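You operate a simulated robot arm through the tools that you are given. There is no shell and no other tool. Be economical: measure what you need, move in short steps, check, and stop when the job is done.

You run a simulated robot arm. Do the job below in one go: nothing can be reset, and whatever is moved stays where it is left.

TASK
Lock the white block away in the kit case.

The check looks at the end state, three seconds after you hand in, the way a careful person would. Anything else that was tipped, shoved, dropped, spilled or broken makes it a failure.

THE ROBOT
A 6-joint arm with a two-finger parallel gripper, fixed in place. Base frame: the origin is at the foot of the arm, x ahead of it, y to its left, z up; the work surface is at about z = 600. Readings come in mm, rad, newtons and seconds.
With the tool pointing down near the work surface it reaches from about 120 to 600 mm from the base axis. Its first joint turns from -1.152 to 1.152 rad. Payload 2.7 kg.
The TCP is the grasp point between the finger pads, 23 mm short of the fingertips. In the tool frame z runs along the fingers and y along their closing line. The gripper opens to 94 mm. The fingers are 38 mm wide and 10 mm thick; the gripper's body (54 by 96 mm) begins 39 mm behind the TCP.
Orientation is that of the tool frame in the base frame, as a unit quaternion [x, y, z, w]. With the fingers straight down and closing along the base's y, the tool's x points along the base's -x, its y along +y and its z along -z.

THE INTERFACE
- The arm moves only by the tool drive_tool. Its arguments are lists of equal length, an entry for each row: "travel": the shift along the tool's x, y, z in m, a list of three; "delta_rot": the turn, a rotation vector about the tool's x, y, z in rad, a list of three; "jaw": the opening, from 0 (shut) to 1 (fully open). In form: {"travel": [[x, y, z], ...], "delta_rot": [[rx, ry, rz], ...], "jaw": [jaw, ...]}. A call has 1 to 20 rows; each row shifts and turns the commanded pose from where the row before left it, along the tool's axes as they then stand. Each row takes 0.2 s and may step no farther than 50 mm and 0.15 rad from the row before; otherwise, or with a gripper value out of range, the whole call is refused. Where a pose cannot be reached the arm comes as near as it can. A force on the tool above 90 N (or 10 N above the force at the start of the call, whichever is more), or a blocked arm, ends the call early, and 0.2 s more pass. Each finger travels about 45 mm/s and halts on what it meets, pressing with about 29 N; the grip force reading is that of the motor and also rises with nothing between the fingers. The clock runs only during rows and for 0.2 s after the last one: add rows that do not move to give the fingers time. It gives the time, the measured TCP pose, the force on the tool (base axes), the opening and the grip force at its end, in the units of the frame above (readings bear some noise).
- Cameras (640 x 400 px; columns grow to the right, rows downward): "scene" is fixed at [47.4, -421.9, 1396.4]; the picture's right is [0.94, -0.33, 0.00], its down [-0.21, -0.61, -0.76] and it looks along [0.25, 0.72, -0.65] (base axes); focal length 344 px, centre (320, 200). "wrist" rides on the gripper at [86, 16, -75] in the tool frame; the picture's right is [-0.18, 0.98, 0.00], its down [-0.58, -0.11, -0.81] and it looks along [-0.79, -0.15, 0.59] (tool axes); focal length 243 px, centre (320, 200).
- snapshot(camera): a new picture of that camera. The clock stands still meanwhile.
- pixel_to_xyz(camera, pixels): for up to 12 pixels [column, row] of the newest picture of that camera ("zoom" is the newest enlarged one), the place [x, y, z] in the base frame of the surface seen there, good to about 3 mm. The clock stands still meanwhile.
- zoom(camera, box): a new picture of the part [left, top, right, bottom] of that camera's present view, enlarged. The clock stands still meanwhile.
- sign_off(): hands the job in; it is judged then, once.

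Work in short steps. Measure before you move; look again where a grasp or a placing could have gone wrong, and mend it. You have 80 turns and 46 pictures in all, those below and enlarged ones among them. Open the gripper and draw the arm clear of the work before you hand the job in, unless the task says otherwise; then end with one line.

The tools are called after "Call:" as a command line: name --argument value ..., lists and objects as JSON in quotes. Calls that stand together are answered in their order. drive_tool: Moves the arm, as the interface text tells. Its arguments: {"type":"object","properties":{"travel":{"type":"array","items":{"type":"array","items":{"type":"number"}}},"delta_rot":{"type":"array","items":{"type":"array","items":{"type":"number"}}},"jaw":{"type":"array","items":{"type":"number"}}},"required":["travel","delta_rot","jaw"]} The other tools are called the same way: snapshot (camera) takes a picture; pixel_to_xyz (camera, pixels) gives the place of the surface under pixels of a picture; zoom (camera, box) takes an enlarged picture of a part of a camera's view; sign_off () hands the job in.

At the start:

```text
clock: 0.0
ee_pos: [401.1, 227.8, 1033.6]
tcp_rot: [0.0, 1.0, 0.001, 0.0]
wrist_force: [0.1, -0.2, 0.3]
gripper_width: 94.1
finger_force: 0.0
```

scene: 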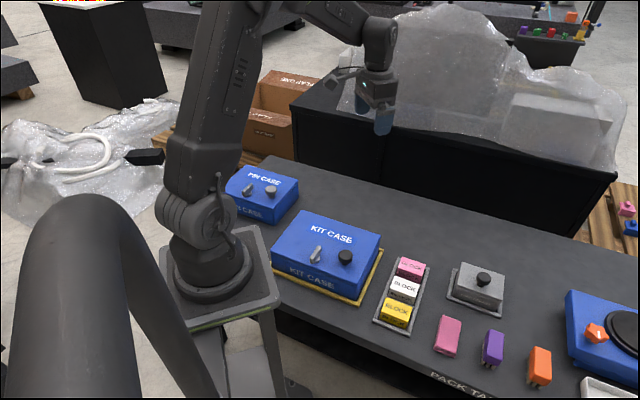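
wrist: 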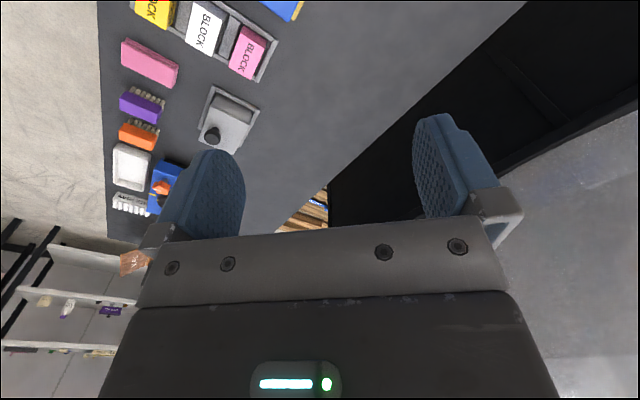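

The kit case is around (330,250) with a latch (316,255) and a knob (345,257); the white block is at (404,289). I zoom in to see details.

Call:
zoom --camera "scene" --box '[260, 200, 440, 340]'

Call:
zoom --camera "scene" --box '[380, 240, 640, 400]'

```text
2.86 times, centred on (350, 270) of scene
```

zoom: 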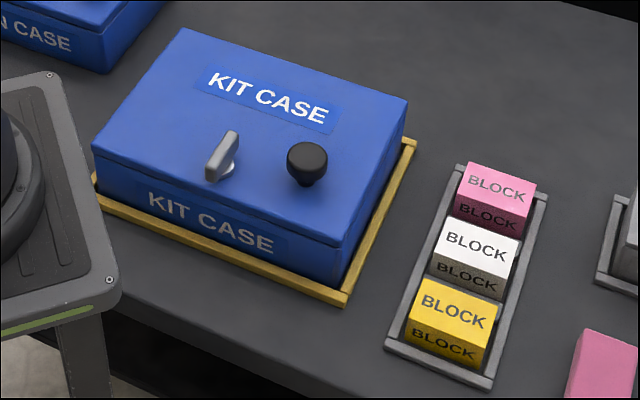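

```text
2.46 times, centred on (510, 320) of scene
```

zoom: 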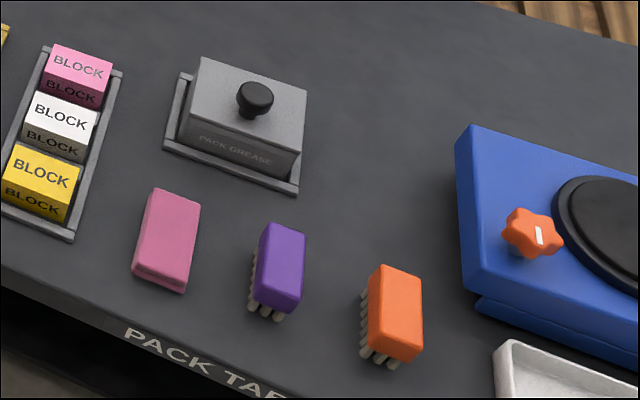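

The case has a thumb-turn and a knob on its lid. I zoom again so that I can measure from this picture.

Call:
zoom --camera "scene" --box '[260, 200, 440, 340]'

Call:
pixel_to_xyz --camera "zoom" --pixels '[[184, 30], [406, 100], [340, 246], [94, 150], [308, 150], [232, 138], [212, 174], [228, 172], [300, 182], [334, 280], [348, 298], [410, 142]]'

Call:
pixel_to_xyz --camera "zoom" --pixels '[[446, 218], [522, 238], [508, 268], [432, 248], [477, 242], [497, 185], [455, 310], [460, 168], [545, 196], [390, 345], [490, 385], [465, 275]]'

```text
2.86 times, centred on (350, 270) of scene
```

zoom: 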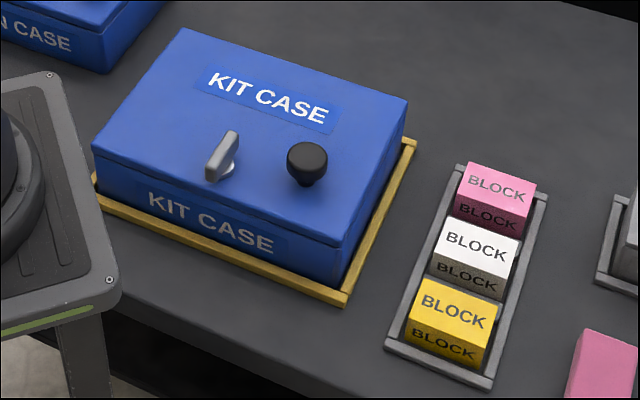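

```text
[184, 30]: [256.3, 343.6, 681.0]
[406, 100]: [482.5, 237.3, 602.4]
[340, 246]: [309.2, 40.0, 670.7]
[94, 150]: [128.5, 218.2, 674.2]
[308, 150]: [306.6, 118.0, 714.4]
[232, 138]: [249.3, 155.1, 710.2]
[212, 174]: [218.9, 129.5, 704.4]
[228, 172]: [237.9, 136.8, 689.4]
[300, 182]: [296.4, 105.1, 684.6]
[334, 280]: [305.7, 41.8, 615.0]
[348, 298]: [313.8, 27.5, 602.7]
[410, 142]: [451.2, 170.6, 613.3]
```

```text
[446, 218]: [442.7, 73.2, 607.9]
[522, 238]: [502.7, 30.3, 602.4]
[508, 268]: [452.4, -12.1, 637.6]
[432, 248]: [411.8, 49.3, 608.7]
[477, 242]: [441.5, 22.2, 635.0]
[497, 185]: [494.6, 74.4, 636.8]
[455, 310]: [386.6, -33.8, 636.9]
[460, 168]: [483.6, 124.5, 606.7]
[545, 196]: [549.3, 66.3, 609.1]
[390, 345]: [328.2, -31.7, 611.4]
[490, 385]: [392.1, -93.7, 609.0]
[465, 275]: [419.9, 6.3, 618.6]
```

The case top is at z≈682, with its long side along u=(0.71,-0.70). The front edge carries the lever at about (235,142), which lies along (0.7,0.7), and the knob is at about (306,118). I move above the lever, yaw 45° and look.

Call:
drive_tool --travel '[[0.0277, -0.0143, 0.0267], [0.0277, -0.0143, 0.0267], [0.0277, -0.0143, 0.0267], [0.0277, -0.0143, 0.0267], [0.0277, -0.0143, 0.0267], [0.0277, -0.0143, 0.0267], [0, 0, 0], [0, 0, 0], [0, 0, 0], [0, 0, 0], [0, 0, 0], [0, 0, 0], [0, 0, 0]]' --delta_rot '[[0, 0, 0], [0, 0, 0], [0, 0, 0], [0, 0, 0], [0, 0, 0], [0, 0, 0], [0, 0, -0.131], [0, 0, -0.131], [0, 0, -0.131], [0, 0, -0.131], [0, 0, -0.131], [0, 0, -0.131], [0, 0, 0]]' --jaw '[1, 1, 1, 1, 1, 1, 1, 1, 1, 1, 1, 1, 1]'

Call:
snapshot --camera "wrist"

```text
clock: 2.8
ee_pos: [235.3, 143.7, 874.2]
tcp_rot: [-0.384, 0.923, 0.001, 0.0]
wrist_force: [0.7, -0.3, -0.6]
gripper_width: 94.1
finger_force: 0.0
```

```text
40 pictures are left
```

wrist: 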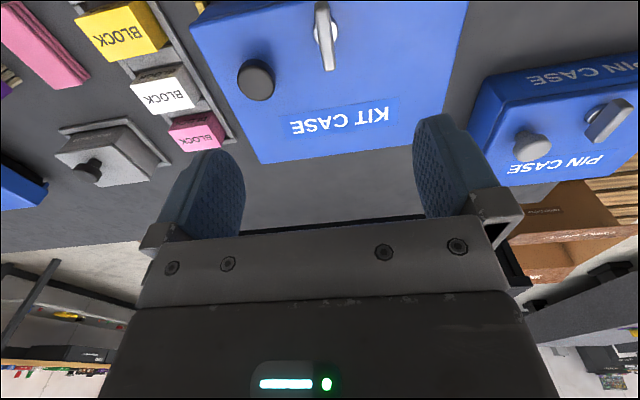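

The wrist view shows the lever at (325,35) and the knob at (256,80). I zoom in to measure both, and the blocks as well.

Call:
zoom --camera "wrist" --box '[180, 0, 480, 170]'

Call:
pixel_to_xyz --camera "wrist" --pixels '[[323, 5], [328, 66], [323, 30], [256, 75], [256, 88], [263, 163], [414, 145], [470, 2], [192, 24]]'

Call:
zoom --camera "scene" --box '[210, 150, 310, 230]'

```text
2.13 times, centred on (330, 85) of wrist
```

zoom: 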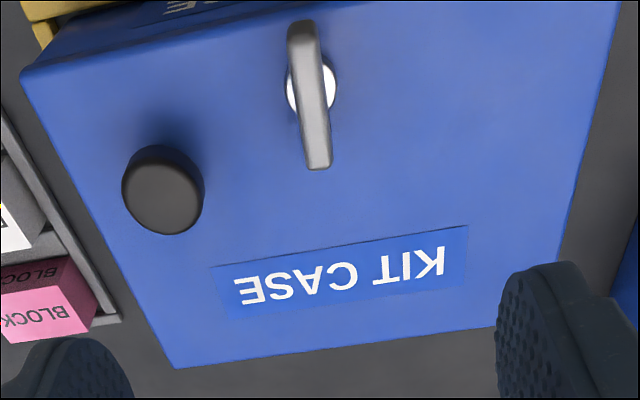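

```text
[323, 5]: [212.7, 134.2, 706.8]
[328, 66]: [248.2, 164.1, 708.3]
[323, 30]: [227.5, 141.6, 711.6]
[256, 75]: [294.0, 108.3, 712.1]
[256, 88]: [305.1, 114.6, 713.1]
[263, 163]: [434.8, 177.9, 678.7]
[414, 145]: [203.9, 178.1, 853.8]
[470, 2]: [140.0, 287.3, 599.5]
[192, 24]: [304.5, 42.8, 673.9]
```

```text
5.00 times, centred on (260, 190) of scene
```

zoom: 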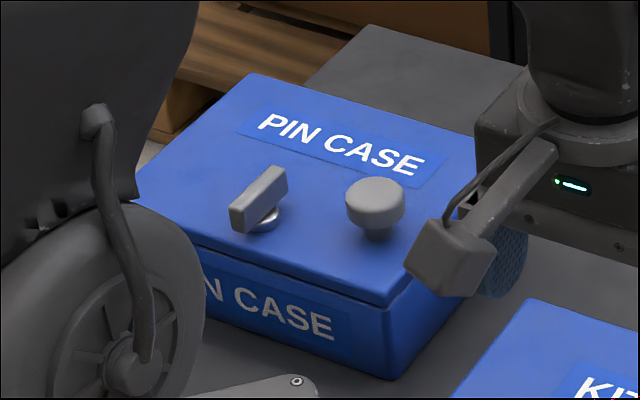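

The lever's centre is at about (232,145) with its top at z≈711, and it is 71 mm from the knob. I descend to TCP z≈718 with the jaw half open so the fingers clear the knob.

Call:
drive_tool --travel '[[0.0014, 0.0033, 0.039], [0, 0, 0.039], [0, 0, 0.039], [0, 0, 0.039], [0, 0, 0], [0, 0, 0]]' --delta_rot '[[0, 0, 0], [0, 0, 0], [0, 0, 0], [0, 0, 0], [0, 0, 0], [0, 0, 0]]' --jaw '[0.5, 0.5, 0.5, 0.5, 0.5, 0.5]'

Call:
snapshot --camera "wrist"

Call:
zoom --camera "scene" --box '[260, 180, 440, 320]'

```text
clock: 4.2
ee_pos: [232.1, 144.1, 718.5]
tcp_rot: [-0.383, 0.924, 0.001, -0.001]
wrist_force: [-0.4, 0.7, 0.0]
gripper_width: 47.2
finger_force: 0.1
```

```text
37 pictures are left
```

wrist: 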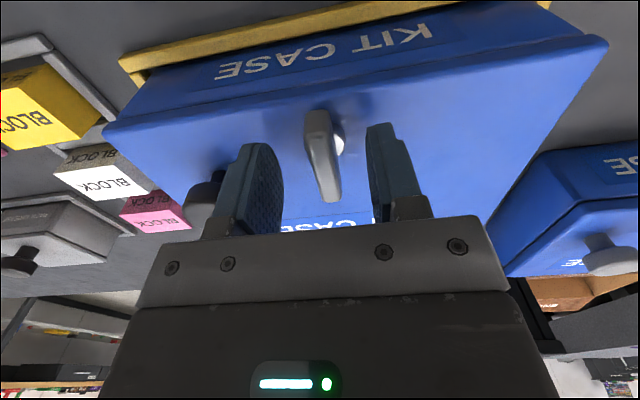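

```text
2.86 times, centred on (350, 250) of scene
```

zoom: 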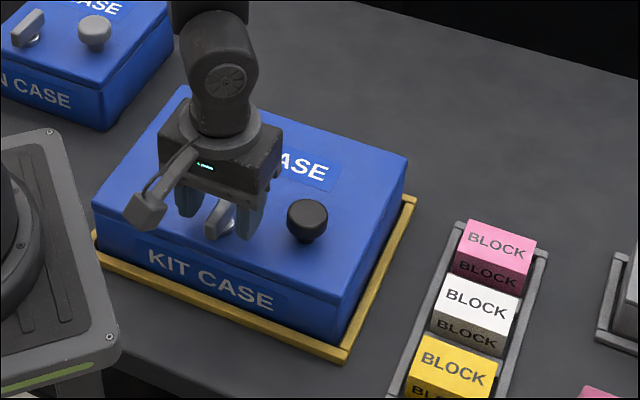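

The lever sits between the fingers at (323,155), so I close on it.

Call:
drive_tool --travel '[[0, 0, 0], [0, 0, 0], [0, 0, 0], [0, 0, 0], [0, 0, 0]]' --delta_rot '[[0, 0, 0], [0, 0, 0], [0, 0, 0], [0, 0, 0], [0, 0, 0]]' --jaw '[0.3, 0.15, 0.05, 0, 0]'

Call:
snapshot --camera "wrist"

```text
clock: 5.4
ee_pos: [230.9, 144.4, 719.8]
tcp_rot: [-0.383, 0.924, 0.001, -0.001]
wrist_force: [-5.2, 4.1, 1.1]
gripper_width: 12.3
finger_force: 29.2
```

```text
35 pictures are left
```

wrist: 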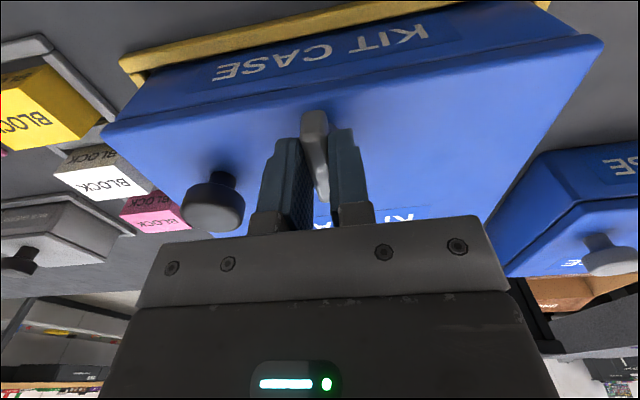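

The lever is gripped at 12 mm. I test a small turn one way and read the torque by its effect.

Call:
drive_tool --travel '[[0, 0, 0], [0, 0, 0], [0, 0, 0], [0, 0, 0]]' --delta_rot '[[0, 0, 0.08], [0, 0, 0.08], [0, 0, 0.08], [0, 0, 0]]' --jaw '[0, 0, 0, 0]'

Call:
zoom --camera "wrist" --box '[100, 0, 620, 240]'

```text
clock: 6.4
ee_pos: [231.2, 144.9, 719.2]
tcp_rot: [-0.27, 0.963, 0.0, 0.0]
wrist_force: [-8.1, -2.0, 16.7]
gripper_width: 20.2
finger_force: 29.7
```

```text
1.23 times, centred on (360, 120) of wrist
```

zoom: 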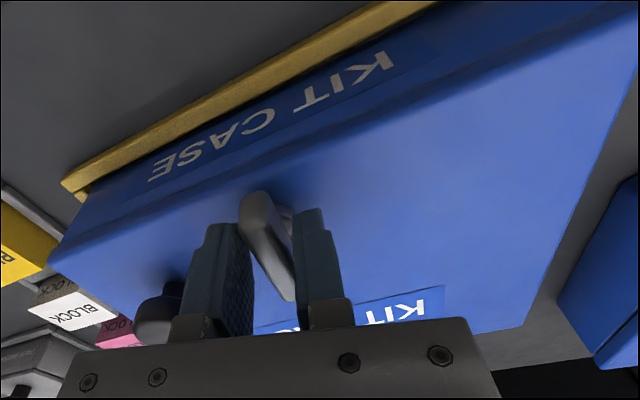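

The fingers were pried open to 20 mm, so the lever is stopped in this direction. I turn back and on the other way.

Call:
drive_tool --travel '[[0, 0, 0], [0, 0, 0], [0, 0, 0], [0, 0, 0], [0, 0, 0], [0, 0, 0], [0, 0, 0]]' --delta_rot '[[0, 0, -0.08], [0, 0, -0.08], [0, 0, -0.08], [0, 0, -0.08], [0, 0, -0.08], [0, 0, -0.08], [0, 0, 0]]' --jaw '[0, 0, 0, 0, 0, 0, 0]'

Call:
zoom --camera "wrist" --box '[100, 0, 620, 240]'

```text
clock: 8.0
ee_pos: [233.1, 144.9, 717.1]
tcp_rot: [-0.491, 0.871, 0.001, 0.001]
wrist_force: [1.7, -7.4, 4.6]
gripper_width: 12.8
finger_force: 28.9
```

```text
1.23 times, centred on (360, 120) of wrist
```

zoom: 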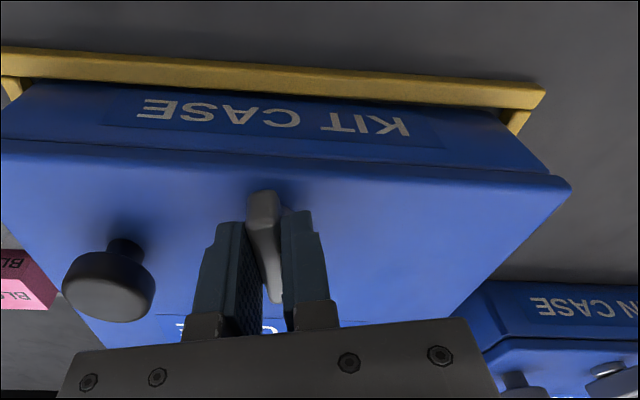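

The opening stays at 12.8 mm and the lever follows. I go on turning in the same direction.

Call:
drive_tool --travel '[[0, 0, 0], [0, 0, 0], [0, 0, 0], [0, 0, 0], [0, 0, 0], [0, 0, 0], [0, 0, 0]]' --delta_rot '[[0, 0, -0.1], [0, 0, -0.1], [0, 0, -0.1], [0, 0, -0.1], [0, 0, -0.1], [0, 0, -0.1], [0, 0, 0]]' --jaw '[0, 0, 0, 0, 0, 0, 0]'

Call:
zoom --camera "wrist" --box '[100, 0, 620, 240]'

```text
clock: 9.6
ee_pos: [232.2, 145.7, 717.6]
tcp_rot: [0.727, -0.686, 0.0, -0.001]
wrist_force: [9.6, 1.5, 0.4]
gripper_width: 12.4
finger_force: 28.9
```

```text
1.23 times, centred on (360, 120) of wrist
```

zoom: 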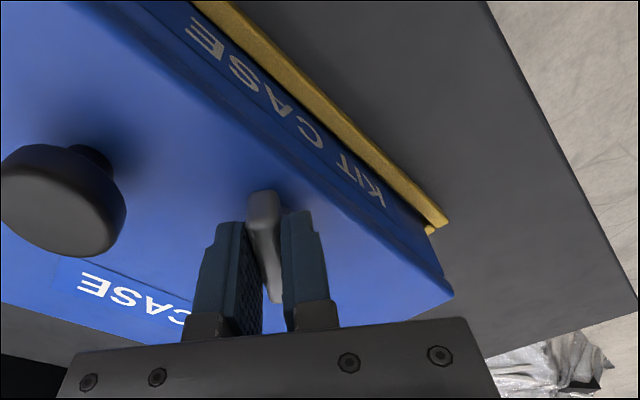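

The lever follows the tool freely and is about 48° from where it started. I carry on towards 90°.

Call:
drive_tool --travel '[[0, 0, 0], [0, 0, 0], [0, 0, 0], [0, 0, 0], [0, 0, 0], [0, 0, 0], [0, 0, 0], [0, 0, 0]]' --delta_rot '[[0, 0, -0.1], [0, 0, -0.1], [0, 0, -0.1], [0, 0, -0.1], [0, 0, -0.1], [0, 0, -0.1], [0, 0, -0.1], [0, 0, 0]]' --jaw '[0, 0, 0, 0, 0, 0, 0, 0]'

Call:
zoom --camera "wrist" --box '[100, 0, 620, 240]'

```text
clock: 11.4
ee_pos: [233.9, 144.5, 719.4]
tcp_rot: [0.919, -0.395, 0.001, -0.003]
wrist_force: [15.6, 8.3, 0.2]
gripper_width: 12.7
finger_force: 29.2
```

```text
1.23 times, centred on (360, 120) of wrist
```

zoom: 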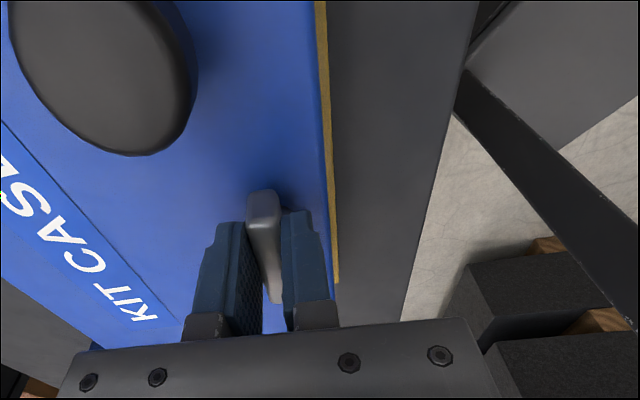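

The turn is about 88° and the force is rising slightly, so the lever is at or close to its stop. I open and rise.

Call:
drive_tool --travel '[[0, 0, 0], [0, 0, 0], [0, 0, 0], [0, 0, -0.04], [0, 0, -0.04], [0, 0, -0.04], [0, 0, -0.04], [0, 0, 0], [0, 0, 0], [0, 0, 0], [0, 0, 0], [0, 0, 0], [0, 0, 0], [0, 0, 0]]' --delta_rot '[[0, 0, 0], [0, 0, 0], [0, 0, 0], [0, 0, 0], [0, 0, 0], [0, 0, 0], [0, 0, 0], [0, 0, 0.13], [0, 0, 0.13], [0, 0, 0.13], [0, 0, 0.13], [0, 0, 0.13], [0, 0, 0.13], [0, 0, 0]]' --jaw '[0.2, 0.35, 0.35, 0.35, 0.35, 0.35, 0.5, 0.6, 0.7, 0.7, 0.7, 0.7, 0.7, 0.7]'

Call:
zoom --camera "scene" --box '[260, 180, 440, 320]'

Call:
snapshot --camera "wrist"

```text
clock: 14.4
ee_pos: [231.8, 144.2, 879.2]
tcp_rot: [-0.698, 0.716, 0.001, 0.001]
wrist_force: [-0.9, 0.4, 0.6]
gripper_width: 66.1
finger_force: 0.1
```

```text
2.86 times, centred on (350, 250) of scene
```

zoom: 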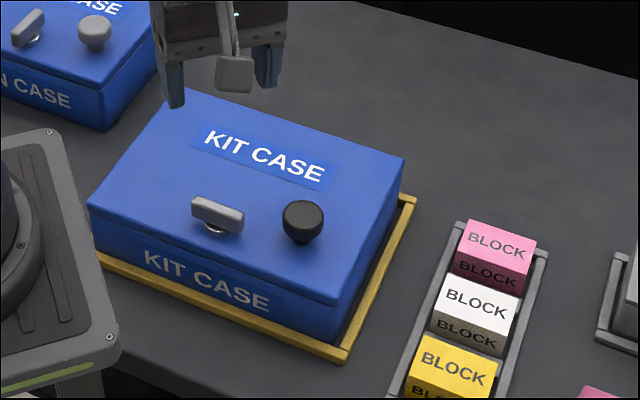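

```text
29 pictures are left
```

wrist: 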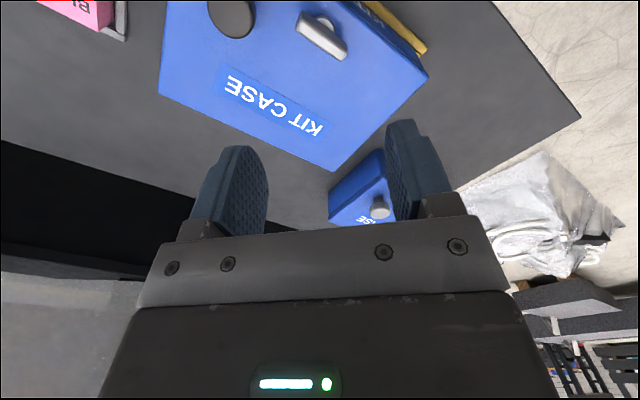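

The lever now lies along the front, so it is unlatched. The case moved a hair inside its yellow frame. I measure the knob and the case again.

Call:
zoom --camera "scene" --box '[290, 210, 390, 310]'

Call:
pixel_to_xyz --camera "scene" --pixels '[[345, 256], [340, 256], [350, 256], [345, 252], [345, 260], [345, 266]]'

Call:
pixel_to_xyz --camera "wrist" --pixels '[[230, 15], [215, 15], [248, 15], [230, 4], [230, 30], [300, 25], [343, 48], [335, 170], [428, 75], [160, 98]]'

```text
4.00 times, centred on (340, 260) of scene
```

zoom: 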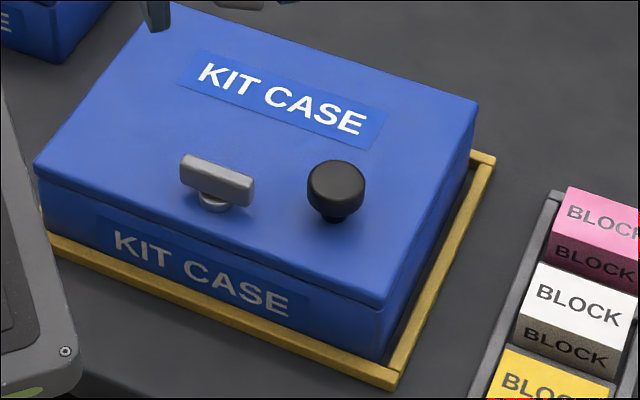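

```text
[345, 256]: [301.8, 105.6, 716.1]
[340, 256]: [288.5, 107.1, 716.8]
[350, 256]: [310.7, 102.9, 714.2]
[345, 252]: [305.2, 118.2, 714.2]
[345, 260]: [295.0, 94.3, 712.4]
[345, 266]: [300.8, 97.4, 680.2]
```

```text
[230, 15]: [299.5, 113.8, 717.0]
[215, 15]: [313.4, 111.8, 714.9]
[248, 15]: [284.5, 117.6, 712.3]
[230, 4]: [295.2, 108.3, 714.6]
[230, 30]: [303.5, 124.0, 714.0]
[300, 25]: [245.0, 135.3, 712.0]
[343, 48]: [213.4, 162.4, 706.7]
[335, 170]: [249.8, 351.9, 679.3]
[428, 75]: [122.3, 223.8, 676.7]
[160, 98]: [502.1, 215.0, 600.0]
```

The knob's centre is at about (299,111) with its top at z≈716 and a diameter of about 33 mm. I yaw back to 45°, move above the knob and descend part way to check.

Call:
drive_tool --travel '[[0, 0, 0], [0, 0, 0], [0, 0, 0], [0, 0, 0], [0, 0, 0], [0, 0, 0], [-0.012, -0.0355, 0], [-0.012, -0.0355, 0], [0, 0, 0.04], [0, 0, 0.04], [0, 0, 0.04], [0, 0, 0]]' --delta_rot '[[0, 0, 0.127], [0, 0, 0.127], [0, 0, 0.127], [0, 0, 0.127], [0, 0, 0.127], [0, 0, 0.127], [0, 0, 0], [0, 0, 0], [0, 0, 0], [0, 0, 0], [0, 0, 0], [0, 0, 0]]' --jaw '[0.6, 0.6, 0.6, 0.6, 0.6, 0.6, 0.6, 0.6, 0.6, 0.6, 0.6, 0.6]'

Call:
snapshot --camera "wrist"

```text
clock: 17.0
ee_pos: [297.4, 112.2, 756.4]
tcp_rot: [-0.382, 0.924, 0.002, 0.0]
wrist_force: [-0.8, 0.8, -0.3]
gripper_width: 56.3
finger_force: 0.0
```

```text
27 pictures are left
```

wrist: 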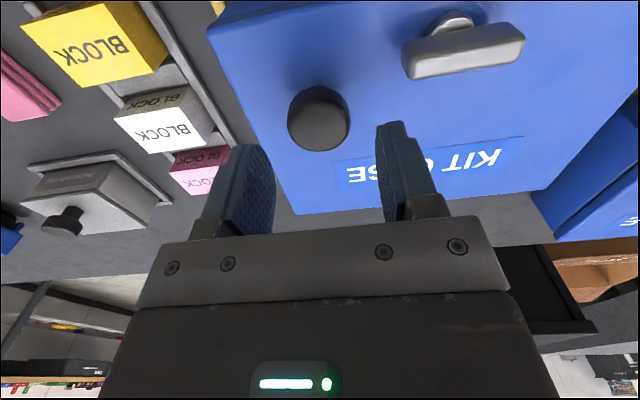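

The knob lies between the fingers. I lower to z≈710 and close on it.

Call:
drive_tool --travel '[[0, 0, 0.023], [0, 0, 0.023], [0, 0, 0], [0, 0, 0], [0, 0, 0], [0, 0, 0], [0, 0, 0]]' --delta_rot '[[0, 0, 0], [0, 0, 0], [0, 0, 0], [0, 0, 0], [0, 0, 0], [0, 0, 0], [0, 0, 0]]' --jaw '[0.6, 0.6, 0.6, 0.4, 0.2, 0, 0]'

Call:
snapshot --camera "wrist"

```text
clock: 18.6
ee_pos: [296.6, 111.2, 710.9]
tcp_rot: [-0.383, 0.924, 0.001, 0.0]
wrist_force: [6.8, -4.9, -0.2]
gripper_width: 37.6
finger_force: 28.9
```

```text
26 pictures are left
```

wrist: 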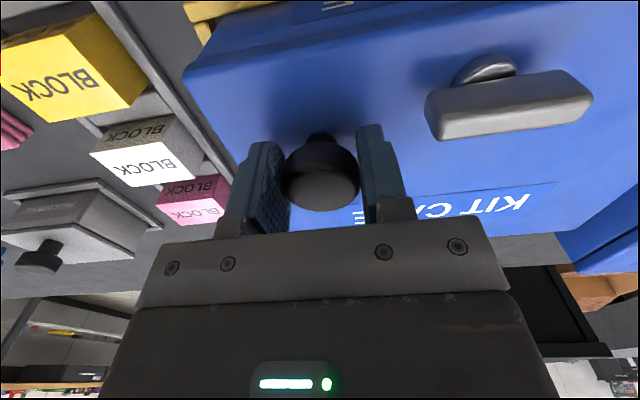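

The knob is gripped at 37.6 mm. I lift it slowly by 12 mm to see how the lid moves.

Call:
drive_tool --travel '[[0, 0, -0.004], [0, 0, -0.004], [0, 0, -0.004], [0, 0, 0]]' --delta_rot '[[0, 0, 0], [0, 0, 0], [0, 0, 0], [0, 0, 0]]' --jaw '[0, 0, 0, 0]'

Call:
zoom --camera "scene" --box '[260, 190, 420, 320]'

```text
clock: 19.6
ee_pos: [297.7, 112.2, 721.9]
tcp_rot: [-0.381, 0.924, 0.0, -0.001]
wrist_force: [-1.3, 3.8, -8.0]
gripper_width: 37.6
finger_force: 29.0
```

```text
3.08 times, centred on (340, 255) of scene
```

zoom: 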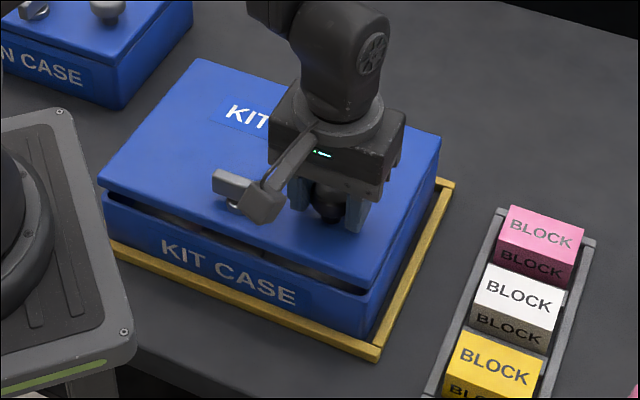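

The lid is hinged along its back edge and the front has lifted. I follow the hinge arc, whose axis is about 134 mm behind the grip and 35-45 mm below it, by pitching the tool about its y in small steps.

Call:
drive_tool --travel '[[-0.0048, 0, -0.0132], [-0.0048, 0, -0.0132], [-0.0048, 0, -0.0132], [-0.0048, 0, -0.0132], [0, 0, 0]]' --delta_rot '[[0, 0.1, 0], [0, 0.1, 0], [0, 0.1, 0], [0, 0.1, 0], [0, 0, 0]]' --jaw '[0, 0, 0, 0, 0]'

Call:
zoom --camera "scene" --box '[250, 130, 450, 330]'

```text
clock: 20.8
ee_pos: [317.9, 130.9, 772.7]
tcp_rot: [-0.375, 0.906, -0.075, -0.182]
wrist_force: [5.2, 11.6, -4.5]
gripper_width: 38.0
finger_force: 29.0
```

```text
2.00 times, centred on (350, 230) of scene
```

zoom: 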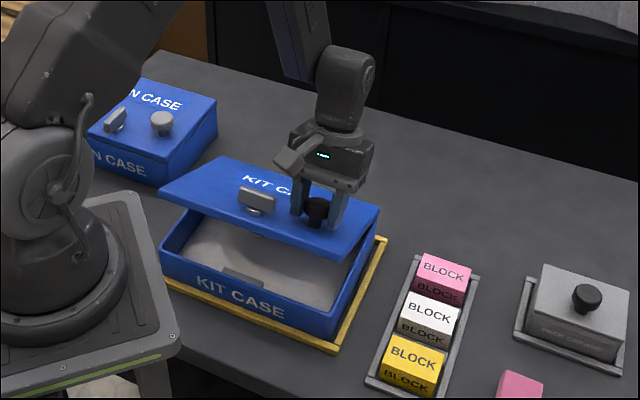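

The lid follows and the forces are low. I continue along the arc.

Call:
drive_tool --travel '[[-0.0044, 0, -0.0132], [-0.0044, 0, -0.0132], [-0.0044, 0, -0.0132], [-0.0044, 0, -0.0132], [0, 0, 0]]' --delta_rot '[[0, 0.1, 0], [0, 0.1, 0], [0, 0.1, 0], [0, 0.1, 0], [0, 0, 0]]' --jaw '[0, 0, 0, 0, 0]'

Call:
zoom --camera "scene" --box '[250, 130, 450, 330]'

```text
clock: 22.0
ee_pos: [348.6, 161.1, 808.6]
tcp_rot: [-0.352, 0.852, -0.148, -0.359]
wrist_force: [7.3, 4.8, -5.0]
gripper_width: 37.6
finger_force: 29.0
```

```text
2.00 times, centred on (350, 230) of scene
```

zoom: 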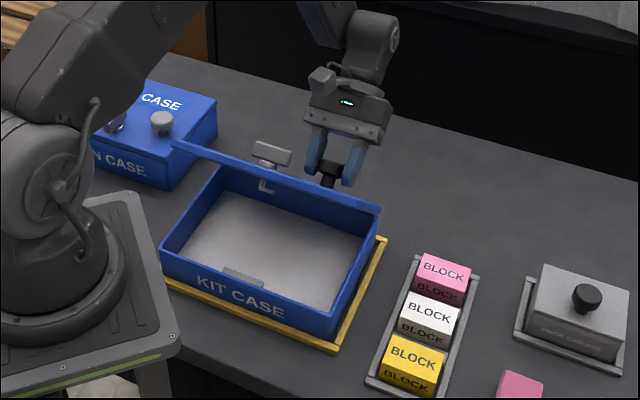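

The tilt is about 46° and the case is wide open. I continue.

Call:
drive_tool --travel '[[-0.0044, 0, -0.0132], [-0.0044, 0, -0.0132], [-0.0044, 0, -0.0132], [-0.0044, 0, -0.0132], [0, 0, 0]]' --delta_rot '[[0, 0.1, 0], [0, 0.1, 0], [0, 0.1, 0], [0, 0.1, 0], [0, 0, 0]]' --jaw '[0, 0, 0, 0, 0]'

Call:
zoom --camera "scene" --box '[250, 130, 450, 330]'

```text
clock: 23.2
ee_pos: [381.2, 192.7, 822.8]
tcp_rot: [-0.316, 0.764, -0.214, -0.521]
wrist_force: [1.7, 8.1, -6.1]
gripper_width: 37.8
finger_force: 28.9
out of reach, approached as far as the arm can: row 4
```

```text
2.00 times, centred on (350, 230) of scene
```

zoom: 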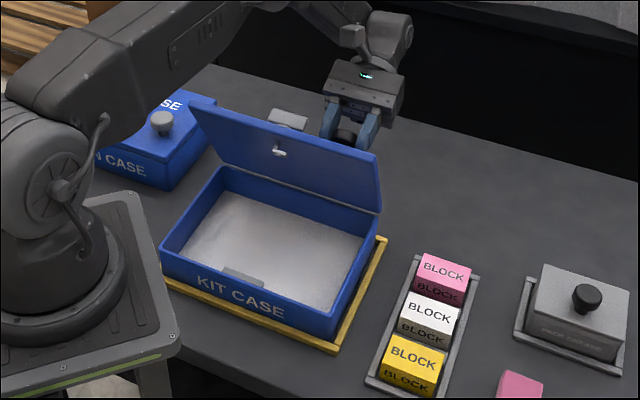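

The arm is at its reach limit with the lid at about 75°. I push on along +v while untilting the tool, so the round knob swivels in the pads and the lid passes upright.

Call:
drive_tool --travel '[[-0.0048, 0, -0.0121], [-0.0057, 0, -0.0117], [-0.0066, 0, -0.0112], [-0.0074, 0, -0.0107], [0, 0, 0]]' --delta_rot '[[0, -0.075, 0], [0, -0.075, 0], [0, -0.075, 0], [0, -0.075, 0], [0, 0, 0]]' --jaw '[0, 0, 0, 0, 0]'

Call:
zoom --camera "scene" --box '[250, 130, 450, 330]'

```text
clock: 24.4
ee_pos: [418.8, 230.0, 822.8]
tcp_rot: [-0.344, 0.832, -0.165, -0.402]
wrist_force: [-0.8, -8.6, -1.9]
gripper_width: 37.6
finger_force: 29.8
```

```text
2.00 times, centred on (350, 230) of scene
```

zoom: 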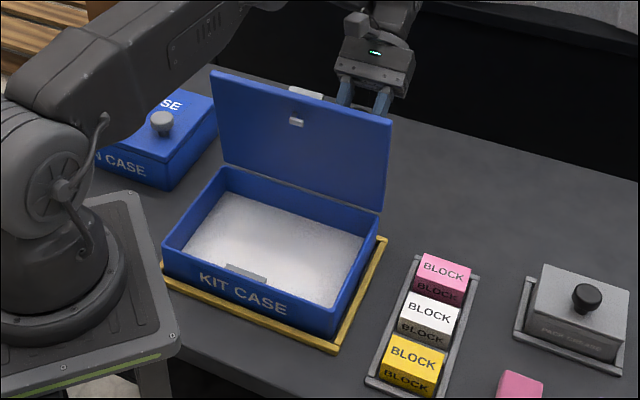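

The lid is just past upright. I nudge it a little farther, looking for its stop.

Call:
drive_tool --travel '[[-0.0072, 0, -0.0058], [-0.0072, 0, -0.0058], [0, 0, 0]]' --delta_rot '[[0, 0, 0], [0, 0, 0], [0, 0, 0]]' --jaw '[0, 0, 0]'

Call:
zoom --camera "scene" --box '[250, 130, 450, 330]'

```text
clock: 25.2
ee_pos: [430.2, 241.9, 819.7]
tcp_rot: [-0.344, 0.833, -0.165, -0.401]
wrist_force: [2.1, -8.0, 2.9]
gripper_width: 37.8
finger_force: 29.3
```

```text
2.00 times, centred on (350, 230) of scene
```

zoom: 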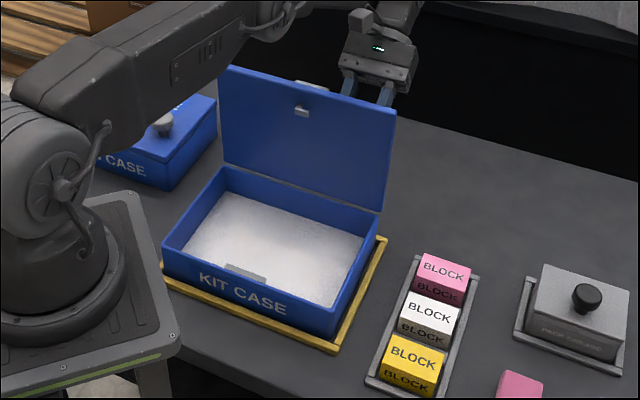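

The lid stands at about 100°. I open the gripper and see whether it stays.

Call:
drive_tool --travel '[[0, 0, 0], [0, 0, 0], [0, 0, 0], [0, 0, 0]]' --delta_rot '[[0, 0, 0], [0, 0, 0], [0, 0, 0], [0, 0, 0]]' --jaw '[0.45, 0.55, 0.65, 0.65]'

Call:
zoom --camera "scene" --box '[250, 130, 450, 330]'

```text
clock: 26.2
ee_pos: [427.9, 243.2, 819.1]
tcp_rot: [-0.344, 0.833, -0.165, -0.401]
wrist_force: [0.2, -0.4, 0.0]
gripper_width: 61.1
finger_force: 0.1
```

```text
2.00 times, centred on (350, 230) of scene
```

zoom: 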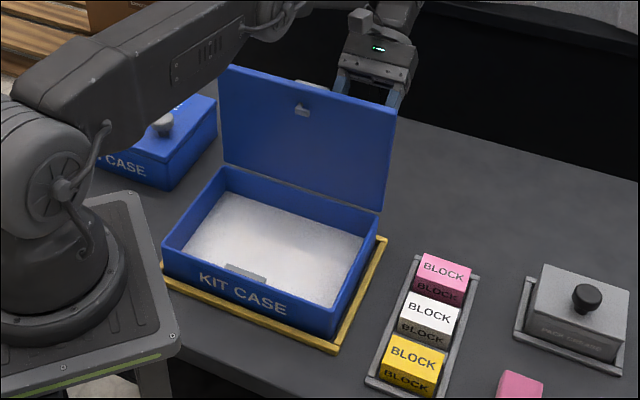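

The lid stays put. I back the tool off, rise, then straighten it to vertical.

Call:
drive_tool --travel '[[0, 0, -0.01], [0.005, 0, -0.012], [0.026, 0, -0.023], [0.026, 0, -0.023], [0.026, 0, -0.023], [0.026, 0, -0.023], [0, 0, 0], [0, 0, 0], [0, 0, 0], [0, 0, 0], [0, 0, 0], [0, 0, 0], [0, 0, 0]]' --delta_rot '[[0, 0, 0], [0, 0, 0], [0, 0, 0], [0, 0, 0], [0, 0, 0], [0, 0, 0], [0, -0.14, 0], [0, -0.14, 0], [0, -0.14, 0], [0, -0.14, 0], [0, -0.14, 0], [0, -0.13, 0], [0, 0, 0]]' --jaw '[0.65, 0.65, 0.65, 0.65, 0.65, 0.65, 0.65, 0.65, 0.65, 0.65, 0.65, 0.65, 0.65]'

Call:
snapshot --camera "scene"

```text
clock: 29.0
ee_pos: [408.0, 230.6, 963.8]
tcp_rot: [-0.381, 0.924, -0.012, -0.031]
wrist_force: [-0.6, 0.3, -0.3]
gripper_width: 61.1
finger_force: 0.1
out of reach, approached as far as the arm can: row 1, 2, 3, 4, 5, 6
```

```text
18 pictures are left
```

scene: 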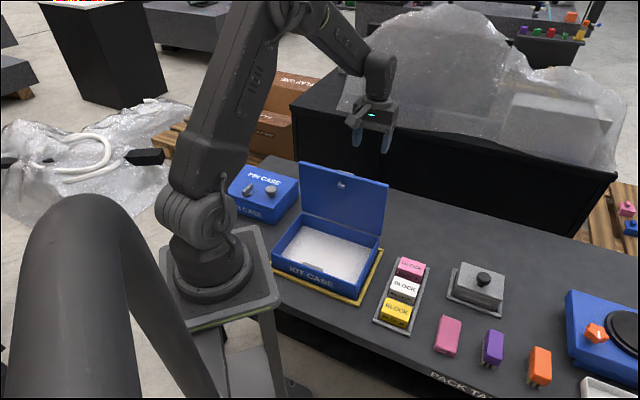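

The case is open and stays open. I move to above the white block at about (441,22), staying high before descending, and look.

Call:
drive_tool --travel '[[0.0248, -0.034, 0], [0.0248, -0.034, 0], [0.0248, -0.034, 0], [0.0248, -0.034, 0], [0.0248, -0.034, 0], [0, 0, 0.04], [0, 0, 0.04], [0, 0, 0.04], [0, 0, 0.04], [0, 0, 0]]' --delta_rot '[[0, -0.065, 0], [0, 0, 0], [0, 0, 0], [0, 0, 0], [0, 0, 0], [0, 0, 0], [0, 0, 0], [0, 0, 0], [0, 0, 0], [0, 0, 0]]' --jaw '[0.65, 0.65, 0.65, 0.65, 0.65, 0.65, 0.65, 0.65, 0.65, 0.65]'

Call:
snapshot --camera "wrist"

Call:
zoom --camera "scene" --box '[360, 245, 460, 345]'

```text
clock: 31.2
ee_pos: [440.5, 22.1, 808.5]
tcp_rot: [-0.382, 0.924, -0.001, -0.002]
wrist_force: [0.0, 0.2, -1.0]
gripper_width: 61.0
finger_force: 0.0
```

```text
17 pictures are left
```

wrist: 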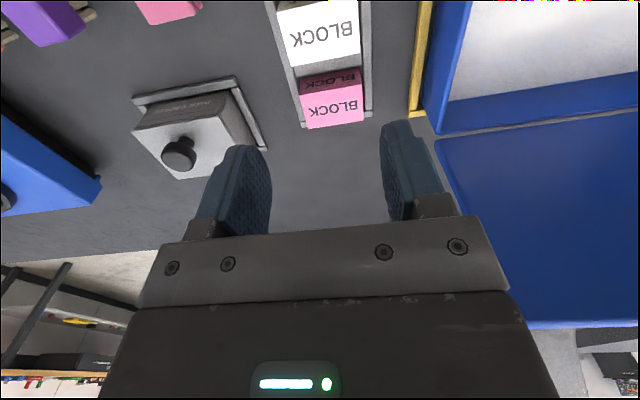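

```text
4.00 times, centred on (410, 295) of scene
```

zoom: 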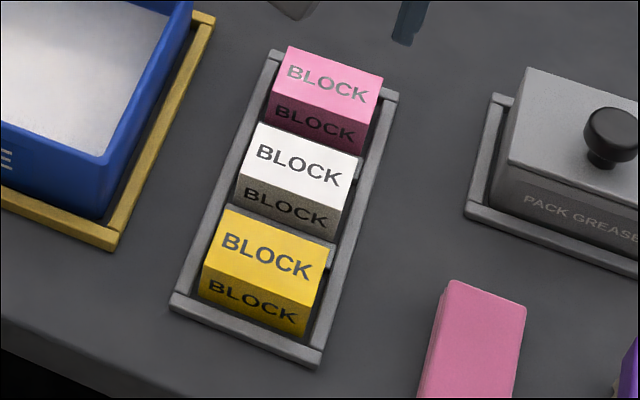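

I measure the white block's top corners, its neighbours' edges and the tray rims.

Call:
pixel_to_xyz --camera "zoom" --pixels '[[262, 126], [354, 158], [340, 206], [243, 178], [298, 164], [267, 92], [368, 130], [229, 210], [334, 246], [210, 190], [372, 200], [344, 222]]'

Call:
zoom --camera "wrist" --box '[240, 0, 400, 140]'

Call:
pixel_to_xyz --camera "wrist" --pixels '[[280, 10], [357, 5], [291, 63], [359, 58], [300, 78], [361, 69], [372, 100], [281, 60], [365, 30], [307, 128], [364, 121], [330, 10]]'

```text
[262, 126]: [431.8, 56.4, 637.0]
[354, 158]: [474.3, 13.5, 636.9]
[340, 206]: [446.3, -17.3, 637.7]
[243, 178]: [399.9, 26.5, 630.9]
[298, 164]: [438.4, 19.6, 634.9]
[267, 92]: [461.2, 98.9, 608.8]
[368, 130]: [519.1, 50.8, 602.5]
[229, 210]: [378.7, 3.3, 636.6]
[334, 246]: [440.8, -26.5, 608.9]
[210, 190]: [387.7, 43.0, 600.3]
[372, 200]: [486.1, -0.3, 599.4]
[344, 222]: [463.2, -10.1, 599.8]
```

```text
2.86 times, centred on (320, 70) of wrist
```

zoom: 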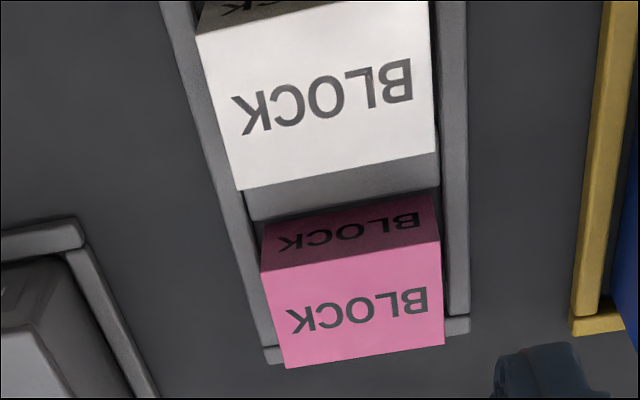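

```text
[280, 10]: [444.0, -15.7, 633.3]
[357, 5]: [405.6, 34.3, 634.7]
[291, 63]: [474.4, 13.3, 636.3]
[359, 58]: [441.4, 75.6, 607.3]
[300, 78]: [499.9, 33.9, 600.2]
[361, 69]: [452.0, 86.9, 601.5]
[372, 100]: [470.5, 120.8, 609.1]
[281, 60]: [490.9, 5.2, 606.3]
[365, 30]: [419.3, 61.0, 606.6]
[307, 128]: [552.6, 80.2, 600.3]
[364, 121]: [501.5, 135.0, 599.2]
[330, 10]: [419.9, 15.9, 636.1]
```

The white block is 60×42×37 mm with its centre at (438.5,20) and its top at z 637, and the rim tops are at z 608. I descend with an 80 mm opening to TCP z≈638, which puts the tips at 615, above the rims.

Call:
drive_tool --travel '[[0.0029, 0, 0.035], [0, 0, 0.035], [0, 0, 0.035], [0, 0, 0.035], [0, 0, 0.02], [0, 0, 0.01], [0, 0, 0]]' --delta_rot '[[0, 0, 0], [0, 0, 0], [0, 0, 0], [0, 0, 0], [0, 0, 0], [0, 0, 0], [0, 0, 0]]' --jaw '[0.85, 0.85, 0.85, 0.85, 0.85, 0.85, 0.85]'

Call:
snapshot --camera "wrist"

```text
clock: 32.8
ee_pos: [437.9, 18.7, 636.6]
tcp_rot: [-0.382, 0.924, 0.0, -0.002]
wrist_force: [-0.8, -0.2, -1.1]
gripper_width: 80.2
finger_force: 0.1
```

```text
14 pictures are left
```

wrist: 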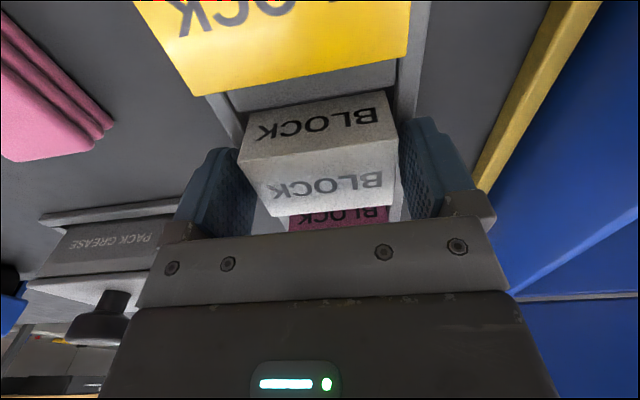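

The block sits between the pads, so I close and lift 15 mm.

Call:
drive_tool --travel '[[0, 0, 0], [0, 0, 0], [0, 0, 0], [0, 0, 0], [0, 0, -0.005], [0, 0, -0.01], [0, 0, 0]]' --delta_rot '[[0, 0, 0], [0, 0, 0], [0, 0, 0], [0, 0, 0], [0, 0, 0], [0, 0, 0], [0, 0, 0]]' --jaw '[0.7, 0.55, 0.45, 0.45, 0.45, 0.45, 0.45]'

Call:
snapshot --camera "wrist"

```text
clock: 34.4
ee_pos: [438.2, 19.6, 652.3]
tcp_rot: [-0.382, 0.924, 0.0, -0.003]
wrist_force: [-0.4, 0.2, -3.5]
gripper_width: 68.0
finger_force: 29.0
```

```text
13 pictures are left
```

wrist: 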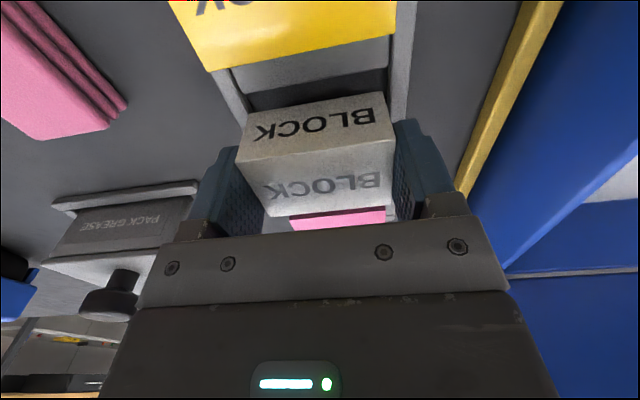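

The block is held at 68 mm. I raise it and carry it along -u to above the case, then check before lowering.

Call:
drive_tool --travel '[[0, 0, -0.045], [0, 0, -0.045], [0, 0, -0.045], [-0.001, 0.0388, 0], [-0.001, 0.0388, 0], [-0.001, 0.0388, 0], [-0.001, 0.0388, 0], [-0.001, 0.0388, 0], [0, 0.0388, 0], [0, 0, 0]]' --delta_rot '[[0, 0, 0], [0, 0, 0], [0, 0, 0], [0, 0, 0], [0, 0, 0], [0, 0, 0], [0, 0, 0], [0, 0, 0], [0, 0, 0], [0, 0, 0]]' --jaw '[0.45, 0.45, 0.45, 0.45, 0.45, 0.45, 0.45, 0.45, 0.45, 0.45]'

Call:
zoom --camera "scene" --box '[240, 120, 440, 320]'

Call:
snapshot --camera "wrist"

```text
clock: 36.6
ee_pos: [274.1, 189.2, 788.5]
tcp_rot: [-0.382, 0.924, 0.001, -0.002]
wrist_force: [-0.4, 0.1, -2.8]
gripper_width: 67.6
finger_force: 28.9
```

```text
2.00 times, centred on (340, 220) of scene
```

zoom: 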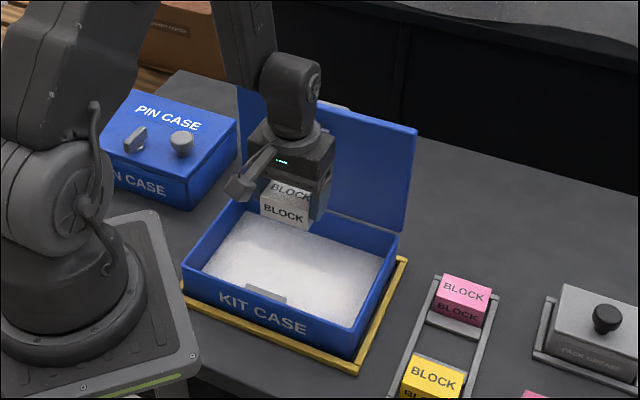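

```text
11 pictures are left
```

wrist: 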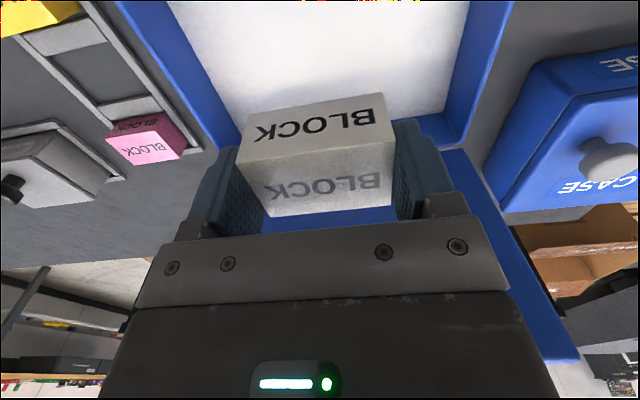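

I measure the case floor and walls in this view.

Call:
pixel_to_xyz --camera "scene" --pixels '[[340, 258], [320, 250], [355, 262], [317, 266], [369, 248], [345, 236], [313, 263], [323, 267]]'

Call:
pixel_to_xyz --camera "wrist" --pixels '[[330, 60], [230, 60], [440, 60], [475, 80], [180, 80], [465, 130], [300, 200]]'

```text
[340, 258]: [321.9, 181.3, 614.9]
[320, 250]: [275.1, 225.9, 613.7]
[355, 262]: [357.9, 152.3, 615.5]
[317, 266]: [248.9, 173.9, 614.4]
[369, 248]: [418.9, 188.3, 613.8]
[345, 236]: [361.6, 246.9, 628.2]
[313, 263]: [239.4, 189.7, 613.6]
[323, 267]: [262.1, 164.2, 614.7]
```

```text
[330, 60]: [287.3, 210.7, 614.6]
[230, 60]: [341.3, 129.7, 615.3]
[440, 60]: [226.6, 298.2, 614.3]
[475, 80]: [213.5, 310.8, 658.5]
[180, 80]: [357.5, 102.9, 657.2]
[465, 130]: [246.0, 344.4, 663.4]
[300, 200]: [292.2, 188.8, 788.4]
```

The floor is at z≈614.5, so the block should touch at TCP z≈650. I lower to 656 and then creep down.

Call:
drive_tool --travel '[[0, 0, 0.04], [0, 0, 0.04], [0, 0, 0.035], [0, 0, 0.017], [0, 0, 0], [0, 0, 0.002], [0, 0, 0]]' --delta_rot '[[0, 0, 0], [0, 0, 0], [0, 0, 0], [0, 0, 0], [0, 0, 0], [0, 0, 0], [0, 0, 0]]' --jaw '[0.45, 0.45, 0.45, 0.45, 0.45, 0.45, 0.45]'

```text
clock: 38.2
ee_pos: [274.2, 186.4, 652.8]
tcp_rot: [-0.382, 0.924, 0.0, -0.002]
wrist_force: [0.4, 0.0, -3.3]
gripper_width: 68.0
finger_force: 29.2
```

There is no contact yet (-3.3 N is the block's weight). I creep down 2 mm at a time.

Call:
drive_tool --travel '[[0, 0, 0.0015], [0, 0, 0.0015], [0, 0, 0]]' --delta_rot '[[0, 0, 0], [0, 0, 0], [0, 0, 0]]' --jaw '[0.45, 0.45, 0.45]'

```text
clock: 39.0
ee_pos: [275.5, 186.9, 650.1]
tcp_rot: [-0.382, 0.924, 0.0, -0.002]
wrist_force: [0.4, -0.7, -3.0]
gripper_width: 67.7
finger_force: 29.0
```

Still free, so I go on creeping.

Call:
drive_tool --travel '[[0, 0, 0.001], [0, 0, 0.001], [0, 0, 0.001], [0, 0, 0]]' --delta_rot '[[0, 0, 0], [0, 0, 0], [0, 0, 0], [0, 0, 0]]' --jaw '[0.45, 0.45, 0.45, 0.45]'

```text
clock: 40.0
ee_pos: [275.8, 188.4, 647.3]
tcp_rot: [-0.382, 0.924, 0.0, -0.002]
wrist_force: [-8.9, 2.6, 26.0]
gripper_width: 68.2
finger_force: 28.9
```

Contact (26 N), so the block is on the floor. I release and rise to 800.

Call:
drive_tool --travel '[[0, 0, -0.001], [0, 0, 0], [0, 0, 0], [0, 0, 0], [0, 0, -0.03], [0, 0, -0.04], [0, 0, -0.04], [0, 0, -0.045], [0, 0, -0.045], [0, 0, -0.045], [0, 0, 0]]' --delta_rot '[[0, 0, 0], [0, 0, 0], [0, 0, 0], [0, 0, 0], [0, 0, 0], [0, 0, 0], [0, 0, 0], [0, 0, 0], [0, 0, 0], [0, 0, 0], [0, 0, 0]]' --jaw '[0.6, 0.8, 0.9, 0.9, 0.9, 0.9, 0.9, 0.9, 0.9, 0.9, 0.9]'

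Call:
zoom --camera "scene" --box '[240, 120, 440, 320]'

Call:
pixel_to_xyz --camera "zoom" --pixels '[[418, 130], [404, 232], [350, 150], [236, 195], [340, 110]]'

```text
clock: 42.4
ee_pos: [276.9, 188.4, 897.2]
tcp_rot: [-0.382, 0.924, 0.001, -0.003]
wrist_force: [0.9, 0.4, 0.5]
gripper_width: 84.6
finger_force: 0.0
```

```text
2.00 times, centred on (340, 220) of scene
```

zoom: 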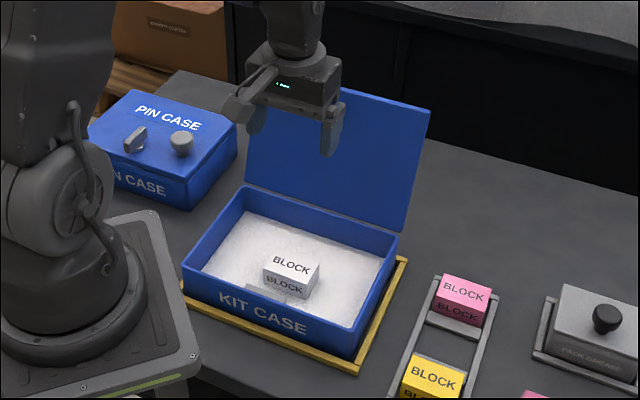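

```text
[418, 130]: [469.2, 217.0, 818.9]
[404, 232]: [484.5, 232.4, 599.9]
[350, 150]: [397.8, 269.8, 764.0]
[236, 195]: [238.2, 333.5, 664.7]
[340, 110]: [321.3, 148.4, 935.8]
```

The block is inside at about (275,188), and the lid leans back past 100°. Before closing it I measure the lid plane to locate the knob.

Call:
pixel_to_xyz --camera "zoom" --pixels '[[425, 112], [400, 226], [400, 118], [395, 170], [390, 210], [270, 170], [300, 190], [370, 190], [398, 240], [248, 186], [360, 95], [290, 255]]'

```text
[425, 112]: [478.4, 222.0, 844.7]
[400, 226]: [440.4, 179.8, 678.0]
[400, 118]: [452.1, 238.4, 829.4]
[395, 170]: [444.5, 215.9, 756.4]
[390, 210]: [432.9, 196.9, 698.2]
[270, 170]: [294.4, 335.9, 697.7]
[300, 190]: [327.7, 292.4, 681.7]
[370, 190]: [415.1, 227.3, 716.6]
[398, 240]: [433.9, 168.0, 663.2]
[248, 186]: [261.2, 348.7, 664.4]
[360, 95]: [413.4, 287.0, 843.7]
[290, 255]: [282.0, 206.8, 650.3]
```

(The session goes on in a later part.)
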